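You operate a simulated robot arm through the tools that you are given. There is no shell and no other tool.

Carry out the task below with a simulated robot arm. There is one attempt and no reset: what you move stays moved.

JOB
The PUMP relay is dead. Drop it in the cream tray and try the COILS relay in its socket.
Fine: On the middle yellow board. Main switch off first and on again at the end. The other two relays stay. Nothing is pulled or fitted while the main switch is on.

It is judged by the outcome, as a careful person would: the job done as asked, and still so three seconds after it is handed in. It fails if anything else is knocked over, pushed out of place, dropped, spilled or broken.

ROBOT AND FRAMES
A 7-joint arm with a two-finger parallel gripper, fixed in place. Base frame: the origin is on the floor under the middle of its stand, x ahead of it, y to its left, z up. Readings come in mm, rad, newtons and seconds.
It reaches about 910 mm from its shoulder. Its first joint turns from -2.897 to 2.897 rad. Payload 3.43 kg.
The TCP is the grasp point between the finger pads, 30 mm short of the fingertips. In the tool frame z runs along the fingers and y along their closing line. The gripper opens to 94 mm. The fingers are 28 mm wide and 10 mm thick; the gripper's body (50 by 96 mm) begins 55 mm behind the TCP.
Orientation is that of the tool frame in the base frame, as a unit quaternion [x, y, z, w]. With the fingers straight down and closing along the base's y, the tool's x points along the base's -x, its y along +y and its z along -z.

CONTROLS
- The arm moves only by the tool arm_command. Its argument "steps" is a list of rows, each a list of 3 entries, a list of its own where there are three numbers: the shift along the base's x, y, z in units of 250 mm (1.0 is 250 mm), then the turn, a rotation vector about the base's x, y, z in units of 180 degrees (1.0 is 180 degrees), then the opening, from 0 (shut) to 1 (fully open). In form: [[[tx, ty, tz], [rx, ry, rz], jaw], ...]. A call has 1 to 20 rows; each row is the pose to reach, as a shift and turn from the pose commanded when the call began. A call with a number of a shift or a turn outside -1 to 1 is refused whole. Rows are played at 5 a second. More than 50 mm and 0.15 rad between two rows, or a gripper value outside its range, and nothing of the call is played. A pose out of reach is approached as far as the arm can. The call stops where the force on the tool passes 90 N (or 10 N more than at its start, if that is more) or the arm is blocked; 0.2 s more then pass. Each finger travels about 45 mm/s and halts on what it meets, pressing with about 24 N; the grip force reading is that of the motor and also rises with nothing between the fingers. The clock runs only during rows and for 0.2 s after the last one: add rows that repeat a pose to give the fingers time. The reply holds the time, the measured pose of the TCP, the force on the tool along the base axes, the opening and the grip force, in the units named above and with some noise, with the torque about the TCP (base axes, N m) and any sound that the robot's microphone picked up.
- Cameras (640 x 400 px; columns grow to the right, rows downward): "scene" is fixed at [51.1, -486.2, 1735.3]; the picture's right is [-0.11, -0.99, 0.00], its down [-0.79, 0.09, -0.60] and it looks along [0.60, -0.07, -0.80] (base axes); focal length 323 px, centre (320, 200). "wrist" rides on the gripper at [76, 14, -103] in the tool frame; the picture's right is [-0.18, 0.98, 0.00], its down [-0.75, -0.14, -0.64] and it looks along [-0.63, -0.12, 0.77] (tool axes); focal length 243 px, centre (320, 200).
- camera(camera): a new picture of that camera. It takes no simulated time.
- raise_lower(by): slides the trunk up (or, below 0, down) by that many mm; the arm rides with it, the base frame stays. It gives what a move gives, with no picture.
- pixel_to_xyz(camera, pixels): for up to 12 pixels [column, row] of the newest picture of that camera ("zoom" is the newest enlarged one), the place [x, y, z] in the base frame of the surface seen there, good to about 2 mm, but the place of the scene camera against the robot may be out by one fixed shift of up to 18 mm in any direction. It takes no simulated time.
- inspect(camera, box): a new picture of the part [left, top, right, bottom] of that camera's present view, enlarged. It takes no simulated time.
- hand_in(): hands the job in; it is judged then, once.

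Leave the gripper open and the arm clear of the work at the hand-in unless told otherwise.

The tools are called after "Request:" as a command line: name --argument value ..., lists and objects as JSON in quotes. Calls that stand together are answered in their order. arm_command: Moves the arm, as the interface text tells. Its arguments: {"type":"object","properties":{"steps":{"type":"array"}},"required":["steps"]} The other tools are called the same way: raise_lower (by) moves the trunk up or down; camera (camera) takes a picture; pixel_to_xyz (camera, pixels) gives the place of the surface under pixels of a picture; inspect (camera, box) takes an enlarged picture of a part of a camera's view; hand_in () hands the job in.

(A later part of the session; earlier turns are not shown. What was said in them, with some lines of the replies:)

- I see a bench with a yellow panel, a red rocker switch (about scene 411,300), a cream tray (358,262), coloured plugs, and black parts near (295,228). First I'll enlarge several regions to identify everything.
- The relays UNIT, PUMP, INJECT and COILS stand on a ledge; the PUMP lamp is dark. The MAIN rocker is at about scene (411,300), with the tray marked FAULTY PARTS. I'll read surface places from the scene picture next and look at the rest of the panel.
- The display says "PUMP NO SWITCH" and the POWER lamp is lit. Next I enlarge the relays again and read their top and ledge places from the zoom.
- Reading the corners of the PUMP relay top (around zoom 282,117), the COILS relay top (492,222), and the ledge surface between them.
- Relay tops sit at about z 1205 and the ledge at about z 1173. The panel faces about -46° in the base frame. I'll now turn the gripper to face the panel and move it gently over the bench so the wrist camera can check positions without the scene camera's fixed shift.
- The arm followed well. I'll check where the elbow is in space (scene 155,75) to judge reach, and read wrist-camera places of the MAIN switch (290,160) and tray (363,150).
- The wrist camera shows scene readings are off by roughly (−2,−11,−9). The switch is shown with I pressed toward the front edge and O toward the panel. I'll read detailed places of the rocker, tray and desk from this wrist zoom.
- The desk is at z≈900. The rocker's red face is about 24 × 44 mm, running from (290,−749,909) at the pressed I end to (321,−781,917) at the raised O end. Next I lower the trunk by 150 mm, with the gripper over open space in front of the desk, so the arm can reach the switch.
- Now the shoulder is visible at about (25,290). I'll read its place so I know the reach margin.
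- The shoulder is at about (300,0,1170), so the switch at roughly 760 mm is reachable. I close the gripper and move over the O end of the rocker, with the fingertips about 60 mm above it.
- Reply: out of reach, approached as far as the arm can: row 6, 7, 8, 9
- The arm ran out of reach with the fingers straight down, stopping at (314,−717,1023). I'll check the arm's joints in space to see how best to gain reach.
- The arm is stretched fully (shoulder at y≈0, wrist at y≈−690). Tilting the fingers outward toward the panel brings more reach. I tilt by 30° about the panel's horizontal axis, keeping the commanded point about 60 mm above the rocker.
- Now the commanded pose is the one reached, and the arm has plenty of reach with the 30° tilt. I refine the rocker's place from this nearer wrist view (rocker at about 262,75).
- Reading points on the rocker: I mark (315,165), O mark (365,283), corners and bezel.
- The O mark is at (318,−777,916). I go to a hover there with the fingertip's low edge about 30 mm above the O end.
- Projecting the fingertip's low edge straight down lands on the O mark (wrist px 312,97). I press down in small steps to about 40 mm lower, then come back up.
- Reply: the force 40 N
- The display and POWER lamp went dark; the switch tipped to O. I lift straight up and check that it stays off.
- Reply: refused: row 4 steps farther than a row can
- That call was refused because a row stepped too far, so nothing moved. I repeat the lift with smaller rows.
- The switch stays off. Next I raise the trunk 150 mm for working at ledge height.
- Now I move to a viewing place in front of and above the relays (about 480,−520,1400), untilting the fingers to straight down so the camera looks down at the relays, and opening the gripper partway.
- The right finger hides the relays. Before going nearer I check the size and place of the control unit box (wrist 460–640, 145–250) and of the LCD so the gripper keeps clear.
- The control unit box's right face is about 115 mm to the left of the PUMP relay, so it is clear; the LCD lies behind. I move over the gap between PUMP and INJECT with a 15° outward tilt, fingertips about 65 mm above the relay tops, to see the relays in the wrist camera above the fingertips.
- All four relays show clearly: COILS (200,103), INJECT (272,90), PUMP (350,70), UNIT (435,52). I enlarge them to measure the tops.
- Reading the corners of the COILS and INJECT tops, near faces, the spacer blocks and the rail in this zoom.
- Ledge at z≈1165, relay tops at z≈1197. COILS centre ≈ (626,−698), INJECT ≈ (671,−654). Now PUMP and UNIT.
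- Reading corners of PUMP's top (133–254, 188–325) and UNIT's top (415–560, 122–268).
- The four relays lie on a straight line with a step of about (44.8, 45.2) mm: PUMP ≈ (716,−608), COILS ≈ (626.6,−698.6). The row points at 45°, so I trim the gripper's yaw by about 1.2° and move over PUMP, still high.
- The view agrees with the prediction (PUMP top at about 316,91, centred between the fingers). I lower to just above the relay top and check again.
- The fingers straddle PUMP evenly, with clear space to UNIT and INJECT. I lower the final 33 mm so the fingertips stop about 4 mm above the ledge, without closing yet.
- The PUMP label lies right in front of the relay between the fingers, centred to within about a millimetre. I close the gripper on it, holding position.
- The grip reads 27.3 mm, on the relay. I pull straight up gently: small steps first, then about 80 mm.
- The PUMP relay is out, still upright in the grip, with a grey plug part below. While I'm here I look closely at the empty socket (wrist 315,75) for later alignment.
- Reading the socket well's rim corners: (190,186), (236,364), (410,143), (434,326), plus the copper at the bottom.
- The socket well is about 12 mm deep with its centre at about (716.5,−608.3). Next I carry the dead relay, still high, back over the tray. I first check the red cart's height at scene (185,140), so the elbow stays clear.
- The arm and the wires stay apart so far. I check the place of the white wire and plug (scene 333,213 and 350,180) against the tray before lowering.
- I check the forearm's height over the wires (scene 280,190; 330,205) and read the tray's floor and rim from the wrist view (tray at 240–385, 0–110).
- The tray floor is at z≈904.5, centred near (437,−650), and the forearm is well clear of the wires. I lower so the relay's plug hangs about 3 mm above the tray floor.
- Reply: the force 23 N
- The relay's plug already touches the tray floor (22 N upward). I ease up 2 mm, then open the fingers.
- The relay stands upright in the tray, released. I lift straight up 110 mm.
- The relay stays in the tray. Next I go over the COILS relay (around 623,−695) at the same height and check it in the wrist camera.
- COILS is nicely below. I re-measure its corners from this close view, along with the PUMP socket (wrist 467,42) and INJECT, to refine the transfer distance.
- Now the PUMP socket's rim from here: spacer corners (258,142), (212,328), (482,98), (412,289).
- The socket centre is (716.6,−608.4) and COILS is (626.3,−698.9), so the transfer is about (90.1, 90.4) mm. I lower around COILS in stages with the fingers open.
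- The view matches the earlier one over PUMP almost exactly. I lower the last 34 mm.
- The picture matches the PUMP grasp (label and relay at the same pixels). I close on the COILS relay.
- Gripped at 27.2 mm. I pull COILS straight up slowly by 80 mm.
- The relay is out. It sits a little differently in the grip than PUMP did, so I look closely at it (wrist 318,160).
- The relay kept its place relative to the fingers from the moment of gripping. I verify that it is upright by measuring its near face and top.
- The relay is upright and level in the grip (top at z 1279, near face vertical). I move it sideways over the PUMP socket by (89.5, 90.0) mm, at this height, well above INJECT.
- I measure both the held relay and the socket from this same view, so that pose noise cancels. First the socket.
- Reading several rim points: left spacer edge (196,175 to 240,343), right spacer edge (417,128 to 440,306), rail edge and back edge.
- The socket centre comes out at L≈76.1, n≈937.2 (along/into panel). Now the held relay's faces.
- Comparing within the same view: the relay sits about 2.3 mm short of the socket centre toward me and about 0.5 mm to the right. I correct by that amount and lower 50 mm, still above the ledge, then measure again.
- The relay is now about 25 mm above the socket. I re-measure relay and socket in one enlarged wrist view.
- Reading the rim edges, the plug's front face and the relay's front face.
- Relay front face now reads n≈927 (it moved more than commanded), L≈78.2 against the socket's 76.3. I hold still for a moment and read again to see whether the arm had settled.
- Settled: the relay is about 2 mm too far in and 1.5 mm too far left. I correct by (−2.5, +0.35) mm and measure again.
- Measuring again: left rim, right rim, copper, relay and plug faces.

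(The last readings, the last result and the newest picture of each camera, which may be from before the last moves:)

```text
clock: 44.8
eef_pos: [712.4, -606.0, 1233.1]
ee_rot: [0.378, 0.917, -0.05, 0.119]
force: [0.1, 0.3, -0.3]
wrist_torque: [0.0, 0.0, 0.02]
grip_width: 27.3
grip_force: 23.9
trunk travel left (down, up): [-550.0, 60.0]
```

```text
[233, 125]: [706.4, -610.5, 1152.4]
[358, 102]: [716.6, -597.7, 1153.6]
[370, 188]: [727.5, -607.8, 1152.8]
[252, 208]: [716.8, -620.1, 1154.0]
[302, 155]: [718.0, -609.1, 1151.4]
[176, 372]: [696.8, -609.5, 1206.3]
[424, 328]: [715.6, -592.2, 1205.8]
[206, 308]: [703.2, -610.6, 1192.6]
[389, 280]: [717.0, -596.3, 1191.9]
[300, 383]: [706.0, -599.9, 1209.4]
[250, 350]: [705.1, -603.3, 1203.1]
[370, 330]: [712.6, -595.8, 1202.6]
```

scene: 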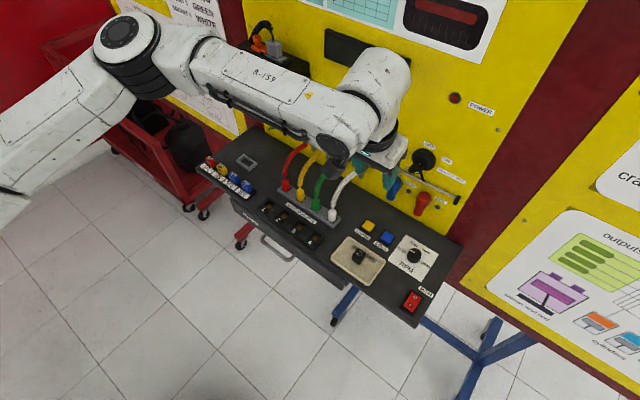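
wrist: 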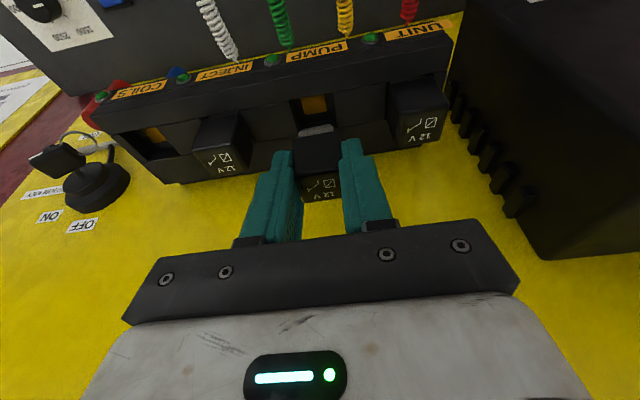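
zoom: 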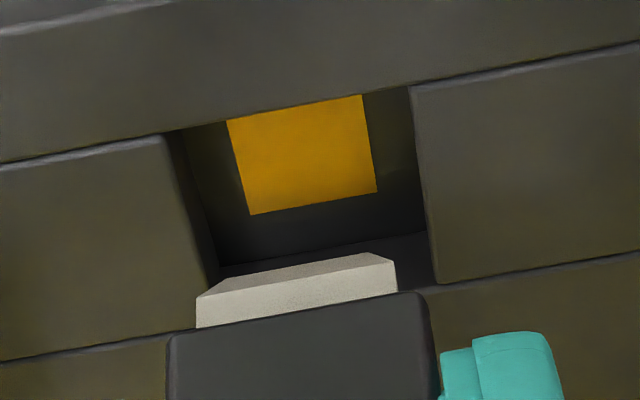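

Now the relay is within about 1 mm of the socket centre (plug L≈75.1 vs 76.3; n≈936.6 vs 937.2). With a 0.7 mm trim I lower it gently into the socket, the last steps small.

Request:
arm_command --steps '[[[0.002, 0.002, 0], [0, 0, 0], 0], [[0.0022, 0.0018, -0.04], [0, 0, 0], 0], [[0.0022, 0.0018, -0.07], [0, 0, 0], 0], [[0.0022, 0.0018, -0.09], [0, 0, 0], 0], [[0.0022, 0.0018, -0.1], [0, 0, 0], 0], [[0.0022, 0.0018, -0.108], [0, 0, 0], 0], [[0.0022, 0.0018, -0.114], [0, 0, 0], 0], [[0.0022, 0.0018, -0.114], [0, 0, 0], 0]]'

Request:
inspect --camera "wrist" --box '[220, 60, 420, 190]'

Request:
inspect --camera "scene" --box '[300, 80, 380, 140]'

```text
clock: 46.6
eef_pos: [712.0, -605.1, 1205.2]
ee_rot: [0.379, 0.916, -0.05, 0.12]
force: [-0.3, -0.4, -0.8]
wrist_torque: [-0.03, -0.03, 0.0]
grip_width: 27.3
grip_force: 23.9
trunk travel left (down, up): [-550.0, 60.0]
```

```text
3.08 times, centred on (320, 125) of wrist
```

zoom: 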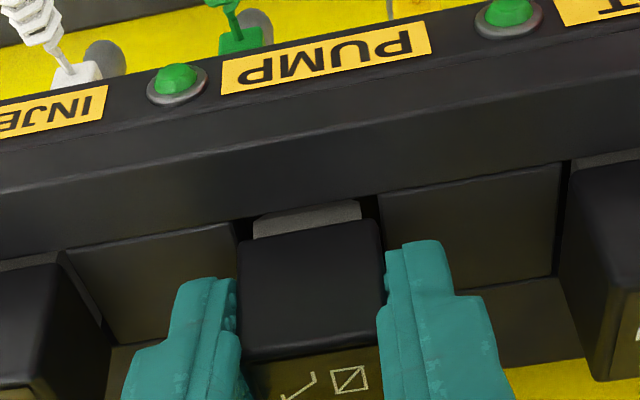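

```text
6.67 times, centred on (340, 110) of scene
```

zoom: 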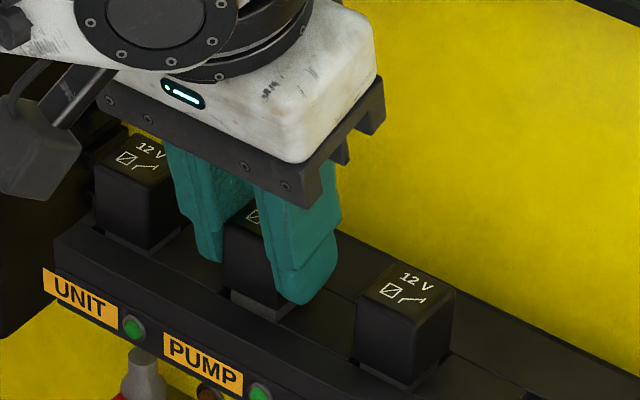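

No contact force and the plug is entering the well, centred between the spacers. I go on down in 1 mm steps until it seats.

Request:
arm_command --steps '[[[0, 0, -0.004], [0, 0, 0], 0], [[0, 0, -0.008], [0, 0, 0], 0], [[0, 0, -0.01], [0, 0, 0], 0], [[0, 0, -0.012], [0, 0, 0], 0], [[0, 0, -0.012], [0, 0, 0], 0]]'

Request:
inspect --camera "wrist" --box '[220, 60, 420, 190]'

```text
clock: 47.8
eef_pos: [712.6, -605.7, 1200.1]
ee_rot: [0.379, 0.916, -0.05, 0.121]
force: [1.4, 0.3, 4.3]
wrist_torque: [0.0, -0.09, 0.01]
grip_width: 27.3
grip_force: 24.5
trunk travel left (down, up): [-550.0, 60.0]
```

```text
3.08 times, centred on (320, 125) of wrist
```

zoom: 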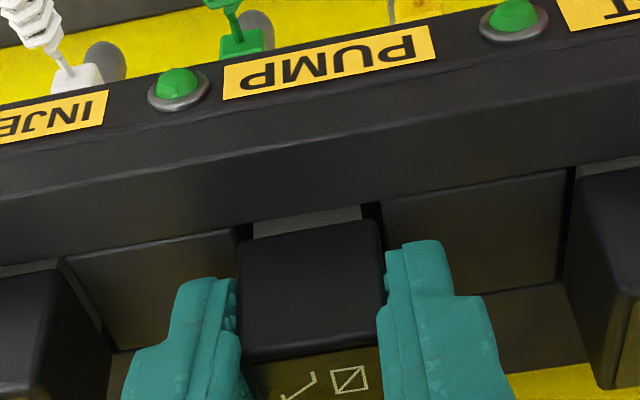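

A light 4 N contact shows it is bottoming out; the view matches the original seating. I press a further 1.5 mm to be sure it seats.

Request:
arm_command --steps '[[[0, 0, -0.003], [0, 0, 0], 0], [[0, 0, -0.006], [0, 0, 0], 0], [[0, 0, -0.006], [0, 0, 0], 0]]'

```text
clock: 48.6
eef_pos: [712.4, -606.1, 1201.5]
ee_rot: [0.379, 0.916, -0.051, 0.121]
force: [-0.8, -0.7, 16.5]
wrist_torque: [-0.07, -0.07, 0.02]
grip_width: 27.0
grip_force: 24.2
trunk travel left (down, up): [-550.0, 60.0]
```

It's firm: 16 N with the TCP at the same height as the original grasp. Relax by 1.5 mm, then open the fingers in place.

Request:
arm_command --steps '[[[0, 0, 0.006], [0, 0, 0], 0], [[0, 0, 0.006], [0, 0, 0], 0.35], [[0, 0, 0.006], [0, 0, 0], 0.45], [[0, 0, 0.006], [0, 0, 0], 0.52], [[0, 0, 0.006], [0, 0, 0], 0.55], [[0, 0, 0.006], [0, 0, 0], 0.55]]'

Request:
inspect --camera "wrist" --box '[220, 60, 420, 190]'

```text
clock: 50.0
eef_pos: [712.5, -605.5, 1201.9]
ee_rot: [0.379, 0.916, -0.049, 0.12]
force: [-0.9, 0.1, 1.1]
wrist_torque: [-0.02, -0.01, -0.02]
grip_width: 51.6
grip_force: 0.1
trunk travel left (down, up): [-550.0, 60.0]
```

```text
3.08 times, centred on (320, 125) of wrist
```

zoom: 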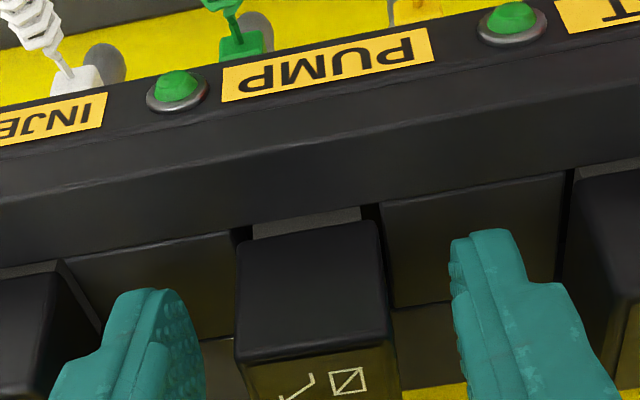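

The relay stays seated and upright with the fingers open. I lift straight up.

Request:
arm_command --steps '[[[0, 0, 0.06], [0, 0, 0], 0.55], [[0, 0, 0.14], [0, 0, 0], 0.55], [[0, 0, 0.24], [0, 0, 0], 0.55], [[0, 0, 0.34], [0, 0, 0], 0.55], [[0, 0, 0.34], [0, 0, 0], 0.55]]'

Request:
inspect --camera "wrist" --box '[140, 20, 440, 140]'

Request:
inspect --camera "scene" --box '[280, 80, 400, 160]'

```text
clock: 51.2
eef_pos: [714.1, -606.2, 1288.7]
ee_rot: [0.379, 0.916, -0.049, 0.12]
force: [-0.2, 0.2, 0.1]
wrist_torque: [0.01, 0.03, -0.04]
grip_width: 51.7
grip_force: 0.0
trunk travel left (down, up): [-550.0, 60.0]
```

```text
2.13 times, centred on (290, 80) of wrist
```

zoom: 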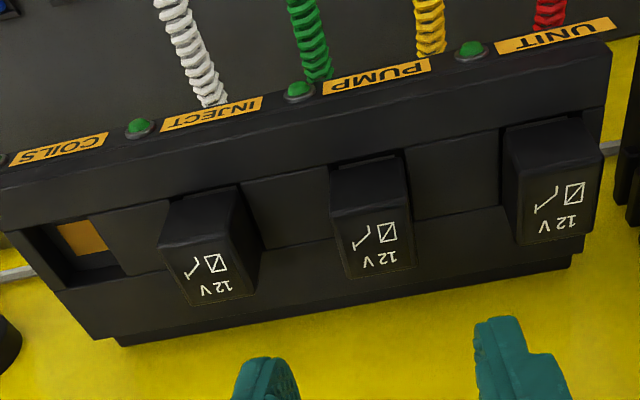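

```text
5.00 times, centred on (340, 120) of scene
```

zoom: 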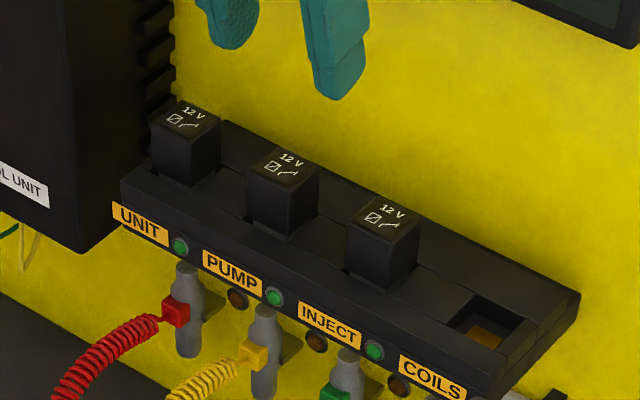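

It looks level with its neighbours. I verify the top heights of PUMP, INJECT and UNIT.

Request:
pixel_to_xyz --camera "wrist" --pixels '[[326, 98], [316, 100], [334, 93], [331, 105], [246, 113], [238, 110], [255, 108], [412, 78], [404, 80], [420, 74], [321, 80], [250, 95]]'

Request:
inspect --camera "wrist" --box '[275, 40, 375, 120]'

```text
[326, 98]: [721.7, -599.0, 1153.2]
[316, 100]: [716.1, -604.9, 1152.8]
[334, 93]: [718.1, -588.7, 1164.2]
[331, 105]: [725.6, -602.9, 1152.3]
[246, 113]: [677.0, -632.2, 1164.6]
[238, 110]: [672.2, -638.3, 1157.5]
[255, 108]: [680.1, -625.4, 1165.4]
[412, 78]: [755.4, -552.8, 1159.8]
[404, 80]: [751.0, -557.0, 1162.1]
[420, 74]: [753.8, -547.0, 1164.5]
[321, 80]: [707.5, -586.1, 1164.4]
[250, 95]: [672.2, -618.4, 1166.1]
```

```text
5.00 times, centred on (325, 80) of wrist
```

zoom: 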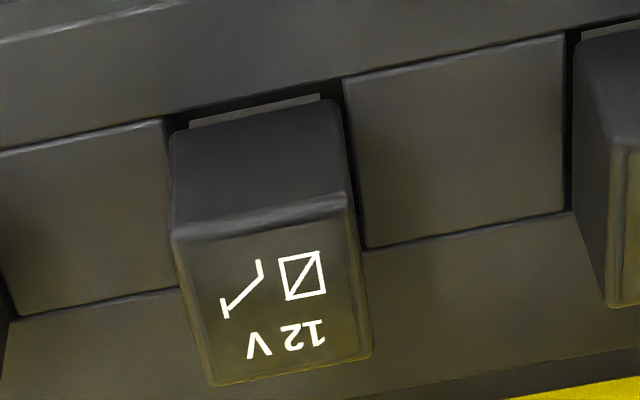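

Those readings were from the older full picture. I read from the new zoom instead: PUMP's top (around 270,290) and corners.

Request:
pixel_to_xyz --camera "zoom" --pixels '[[183, 240], [340, 212], [365, 350], [215, 378], [270, 290], [300, 270], [230, 340], [330, 330], [250, 170], [620, 240], [630, 150], [450, 150]]'

Request:
camera --camera "wrist"

```text
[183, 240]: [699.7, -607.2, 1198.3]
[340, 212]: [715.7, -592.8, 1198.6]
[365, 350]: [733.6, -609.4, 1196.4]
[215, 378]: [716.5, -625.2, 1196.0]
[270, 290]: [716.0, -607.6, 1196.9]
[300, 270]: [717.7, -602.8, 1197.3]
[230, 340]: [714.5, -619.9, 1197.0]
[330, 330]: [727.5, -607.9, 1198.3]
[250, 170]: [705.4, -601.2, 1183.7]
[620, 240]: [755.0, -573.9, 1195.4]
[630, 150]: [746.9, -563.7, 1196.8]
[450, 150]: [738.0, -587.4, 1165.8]
```

```text
taken
```

wrist: 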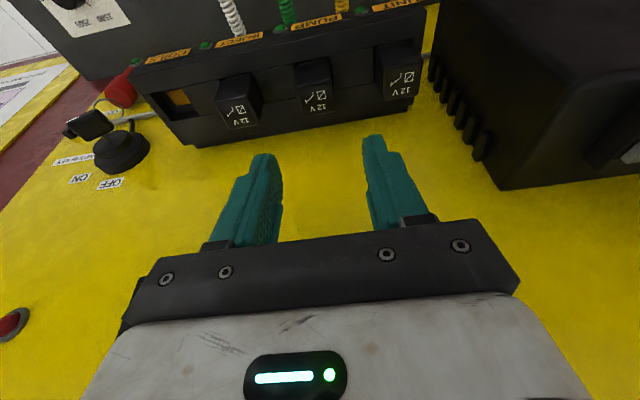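

The COILS relay is seated in the PUMP socket: top z≈1197, centre (716.4,−608.7), same as the others. Now back to the MAIN switch: I retreat at this height away from the relays first.

Request:
arm_command --steps '[[[-0.16, -0.03, 0], [0, 0, 0], 0.5], [[-0.32, -0.06, 0], [0, 0, 0], 0.3], [[-0.48, -0.09, 0], [0, 0, 0], 0], [[-0.64, -0.12, 0], [0, 0, 0], 0], [[-0.8, -0.15, 0], [0, 0, 0], 0], [[-0.96, -0.18, 0], [0, 0, 0], 0], [[-0.96, -0.18, 0], [0, 0, 0], 0]]'

Request:
arm_command --steps '[[[-0.14, -0.03, 0], [-0.0147, -0.0147, 0], 0], [[-0.28, -0.06, 0], [-0.0294, -0.0294, 0], 0], [[-0.42, -0.09, 0], [-0.0442, -0.0442, 0], 0], [[-0.56, -0.12, 0], [-0.0589, -0.0589, 0], 0], [[-0.7, -0.15, 0], [-0.0589, -0.0589, 0], 0], [[-0.74, -0.2, 0], [-0.0589, -0.0589, 0], 0], [[-0.74, -0.2, 0], [-0.0589, -0.0589, 0], 0]]'

Request:
camera --camera "scene"

```text
clock: 52.8
eef_pos: [471.2, -651.7, 1284.3]
ee_rot: [0.378, 0.916, -0.05, 0.121]
force: [-1.0, -0.7, 0.2]
wrist_torque: [-0.02, 0.0, -0.02]
grip_width: 0.2
grip_force: 23.9
trunk travel left (down, up): [-550.0, 60.0]
```

```text
clock: 54.4
eef_pos: [284.7, -700.2, 1285.5]
ee_rot: [0.369, 0.893, -0.098, 0.237]
force: [-0.3, -0.4, 0.7]
wrist_torque: [0.0, 0.01, 0.01]
grip_width: 0.1
grip_force: 24.6
trunk travel left (down, up): [-550.0, 60.0]
```

```text
taken
```

scene: 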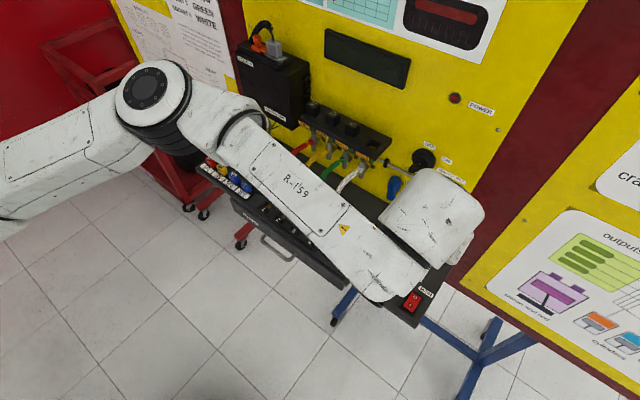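

The gripper is at (285,−700,1285), closed, tilted 30°. I lower the trunk by 150 mm as before.

Request:
raise_lower --by -150

Request:
camera --camera "wrist"

Request:
camera --camera "scene"

```text
clock: 56.1
eef_pos: [287.6, -700.0, 1137.2]
ee_rot: [0.37, 0.892, -0.1, 0.238]
force: [0.2, -0.1, 0.7]
wrist_torque: [-0.04, -0.02, -0.01]
grip_width: 0.0
grip_force: 24.2
trunk travel left (down, up): [-400.0, 210.0]
```

```text
taken
```

wrist: 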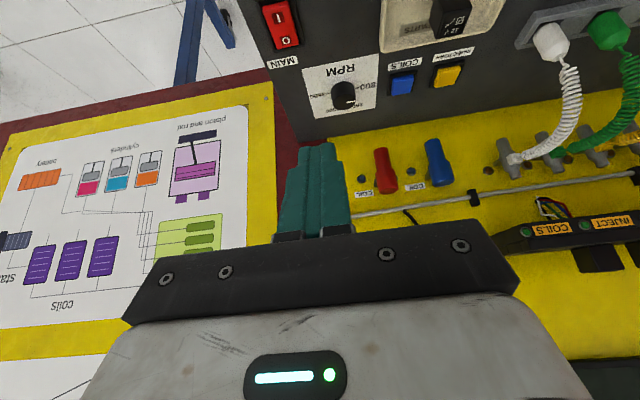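

```text
taken
```

scene: 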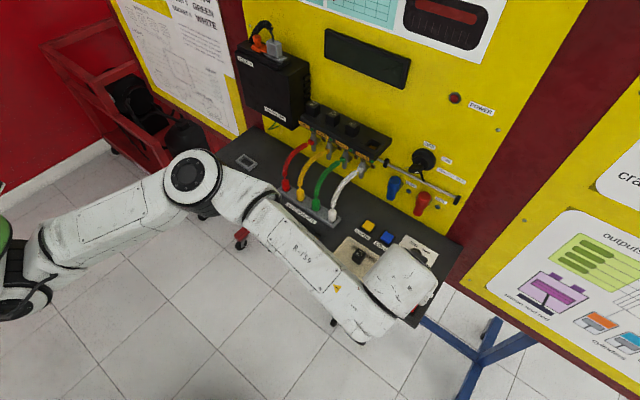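

The relay stands in the tray and the relays sit properly. I go to a hover over the I end of the rocker, with the low fingertip edge about 35 mm above it.

Request:
arm_command --steps '[[[0.01, -0.1, -0.12], [0, 0, 0], 0], [[0.02, -0.21, -0.26], [0, 0, 0], 0], [[0.026, -0.21, -0.42], [0, 0, 0], 0], [[0.026, -0.21, -0.6], [0, 0, 0], 0], [[0.026, -0.21, -0.6], [0, 0, 0], 0], [[0.026, -0.21, -0.6], [0, 0, 0], 0]]'

Request:
inspect --camera "wrist" --box '[240, 30, 400, 180]'

```text
clock: 57.5
eef_pos: [290.1, -751.5, 986.8]
ee_rot: [0.37, 0.893, -0.099, 0.238]
force: [-0.5, 0.0, 0.4]
wrist_torque: [0.03, 0.01, -0.03]
grip_width: 0.1
grip_force: 23.6
trunk travel left (down, up): [-400.0, 210.0]
```

```text
2.67 times, centred on (320, 105) of wrist
```

zoom: 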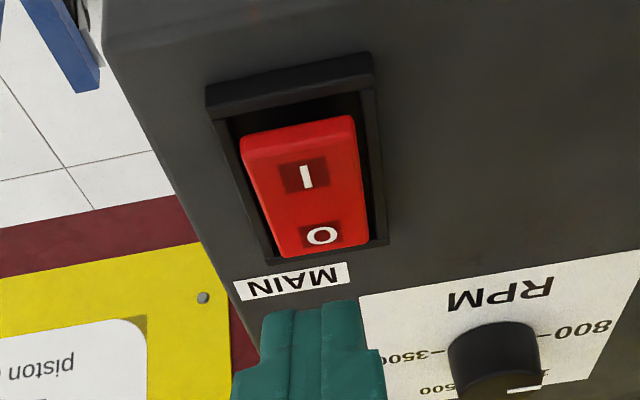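

Reading the I mark (305,177), the raised near edge and the O mark in this view to line up.

Request:
pixel_to_xyz --camera "zoom" --pixels '[[305, 177], [322, 236], [250, 145], [348, 122], [300, 138], [312, 205], [280, 178], [340, 172], [220, 98], [310, 85]]'

```text
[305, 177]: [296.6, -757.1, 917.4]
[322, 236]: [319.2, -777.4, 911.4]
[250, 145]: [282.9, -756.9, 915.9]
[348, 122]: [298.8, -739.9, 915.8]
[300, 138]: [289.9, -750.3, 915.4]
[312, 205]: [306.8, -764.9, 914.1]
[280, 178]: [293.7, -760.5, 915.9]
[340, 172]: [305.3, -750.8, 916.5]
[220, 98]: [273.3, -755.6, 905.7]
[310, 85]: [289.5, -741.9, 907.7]
```

The tip edge will land just behind the I mark (zoom ≈296,160). I trim by (2.5, −0.35) mm and press the I end down in small steps.

Request:
arm_command --steps '[[[0.01, -0.0014, 0], [0, 0, 0], 0], [[0.01, -0.0014, -0.08], [0, 0, 0], 0], [[0.01, -0.0014, -0.12], [0, 0, 0], 0], [[0.01, -0.0014, -0.14], [0, 0, 0], 0], [[0.01, -0.0014, -0.15], [0, 0, 0], 0], [[0.01, -0.0014, -0.16], [0, 0, 0], 0], [[0.01, -0.0014, -0.168], [0, 0, 0], 0], [[0.01, -0.0014, -0.176], [0, 0, 0], 0], [[0.01, -0.0014, -0.184], [0, 0, 0], 0], [[0.01, -0.0014, -0.184], [0, 0, 0], 0]]'

Request:
camera --camera "scene"

Request:
inspect --camera "wrist" --box '[240, 30, 400, 180]'

```text
clock: 59.7
eef_pos: [294.8, -753.6, 945.2]
ee_rot: [0.367, 0.892, -0.102, 0.241]
force: [0.0, 6.6, 33.5]
wrist_torque: [0.18, -0.12, -0.19]
grip_width: 0.0
grip_force: 23.7
trunk travel left (down, up): [-400.0, 210.0]
```

```text
taken
```

scene: 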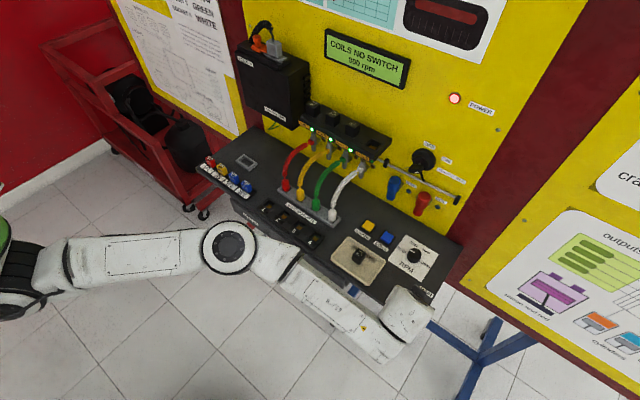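

```text
2.67 times, centred on (320, 105) of wrist
```

zoom: 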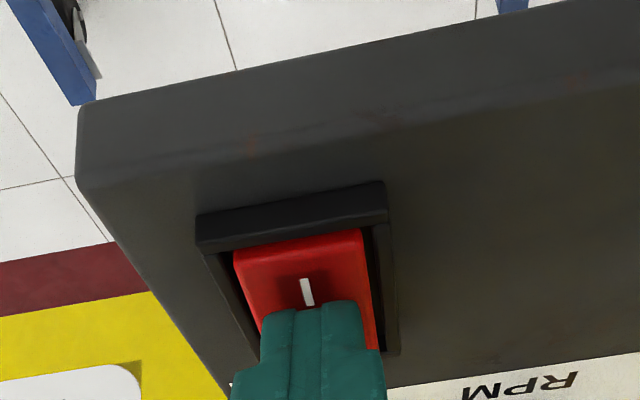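

The power is back: POWER lamp lit, the PUMP lamp now lights, and the display reads "COILS NO SWITCH", as expected with COILS moved. I lift straight up off the switch and withdraw from the bench.

Request:
arm_command --steps '[[[0, 0, 0.04], [0, 0, 0], 0], [[0, 0, 0.16], [0, 0, 0], 0], [[0, 0, 0.32], [0, 0, 0], 0], [[-0.05, 0.07, 0.48], [0, 0, 0], 0], [[-0.1, 0.16, 0.62], [0, 0, 0], 0], [[-0.14, 0.3, 0.72], [0, 0, 0], 0.2], [[-0.18, 0.44, 0.8], [0, 0, 0], 0.5], [[-0.2, 0.58, 0.88], [0, 0, 0], 0.8], [[-0.2, 0.72, 0.94], [0, 0, 0], 1], [[-0.2, 0.72, 0.94], [0, 0, 0], 1], [[-0.2, 0.72, 0.94], [0, 0, 0], 1]]'

Request:
camera --camera "scene"

Request:
inspect --camera "scene" --box '[280, 20, 480, 180]'

Request:
inspect --camera "scene" --box '[310, 200, 450, 320]'

```text
clock: 62.1
eef_pos: [242.0, -573.6, 1176.1]
ee_rot: [0.369, 0.893, -0.1, 0.238]
force: [0.6, 0.3, 0.4]
wrist_torque: [0.0, -0.01, -0.01]
grip_width: 94.2
grip_force: 0.1
trunk travel left (down, up): [-400.0, 210.0]
```

```text
taken
```

scene: 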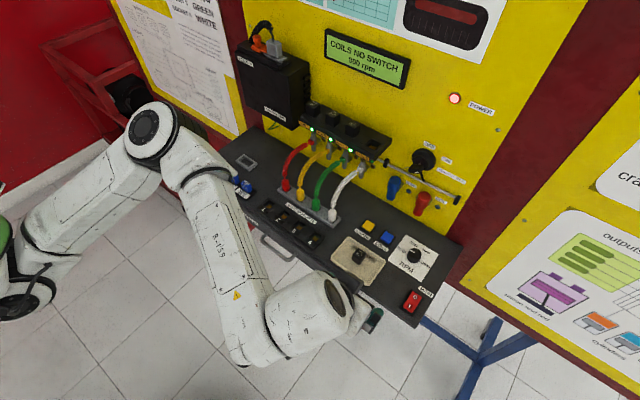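

```text
2.50 times, centred on (380, 100) of scene
```

zoom: 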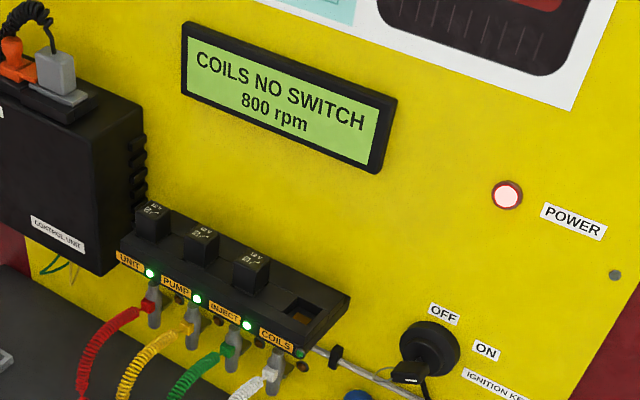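

```text
3.33 times, centred on (380, 260) of scene
```

zoom: 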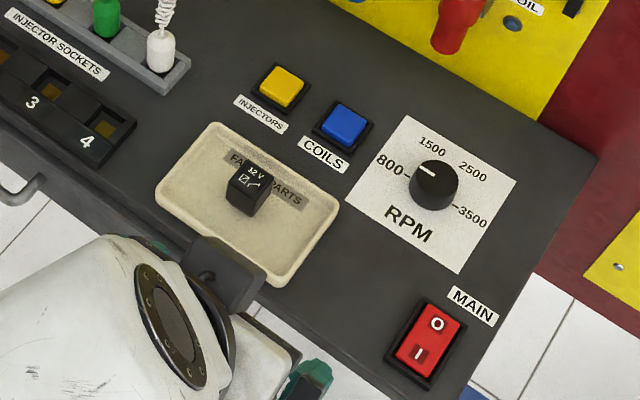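

Everything is as asked. UNIT, PUMP and INJECT lamps are lit, the MAIN switch is on I, and the dead relay stands in the FAULTY PARTS tray. The other two relays are untouched, the gripper is open, and the arm is clear in front of the bench. I hand in.

Request:
hand_in

```text
The job is handed in.
```

The job is done and handed in. The dead PUMP relay is in the cream tray, and the COILS relay now sits in the PUMP socket.

- **Main switch:** I turned it off before pulling anything. It went back on only after the relay was fitted and the gripper was clear.
- **Result of the try:** With power back, the PUMP lamp lights, which it did not before. The display now reads "COILS NO SWITCH", as expected with that socket empty.
- **Seating:** The moved relay stands level with its neighbours (top at z ≈ 1197 mm) and took a 16 N push without giving.
- **Everything else:** The UNIT and INJECT relays were not touched, and I saw nothing knocked over or moved. The gripper is open and the arm is clear, in front of the bench.
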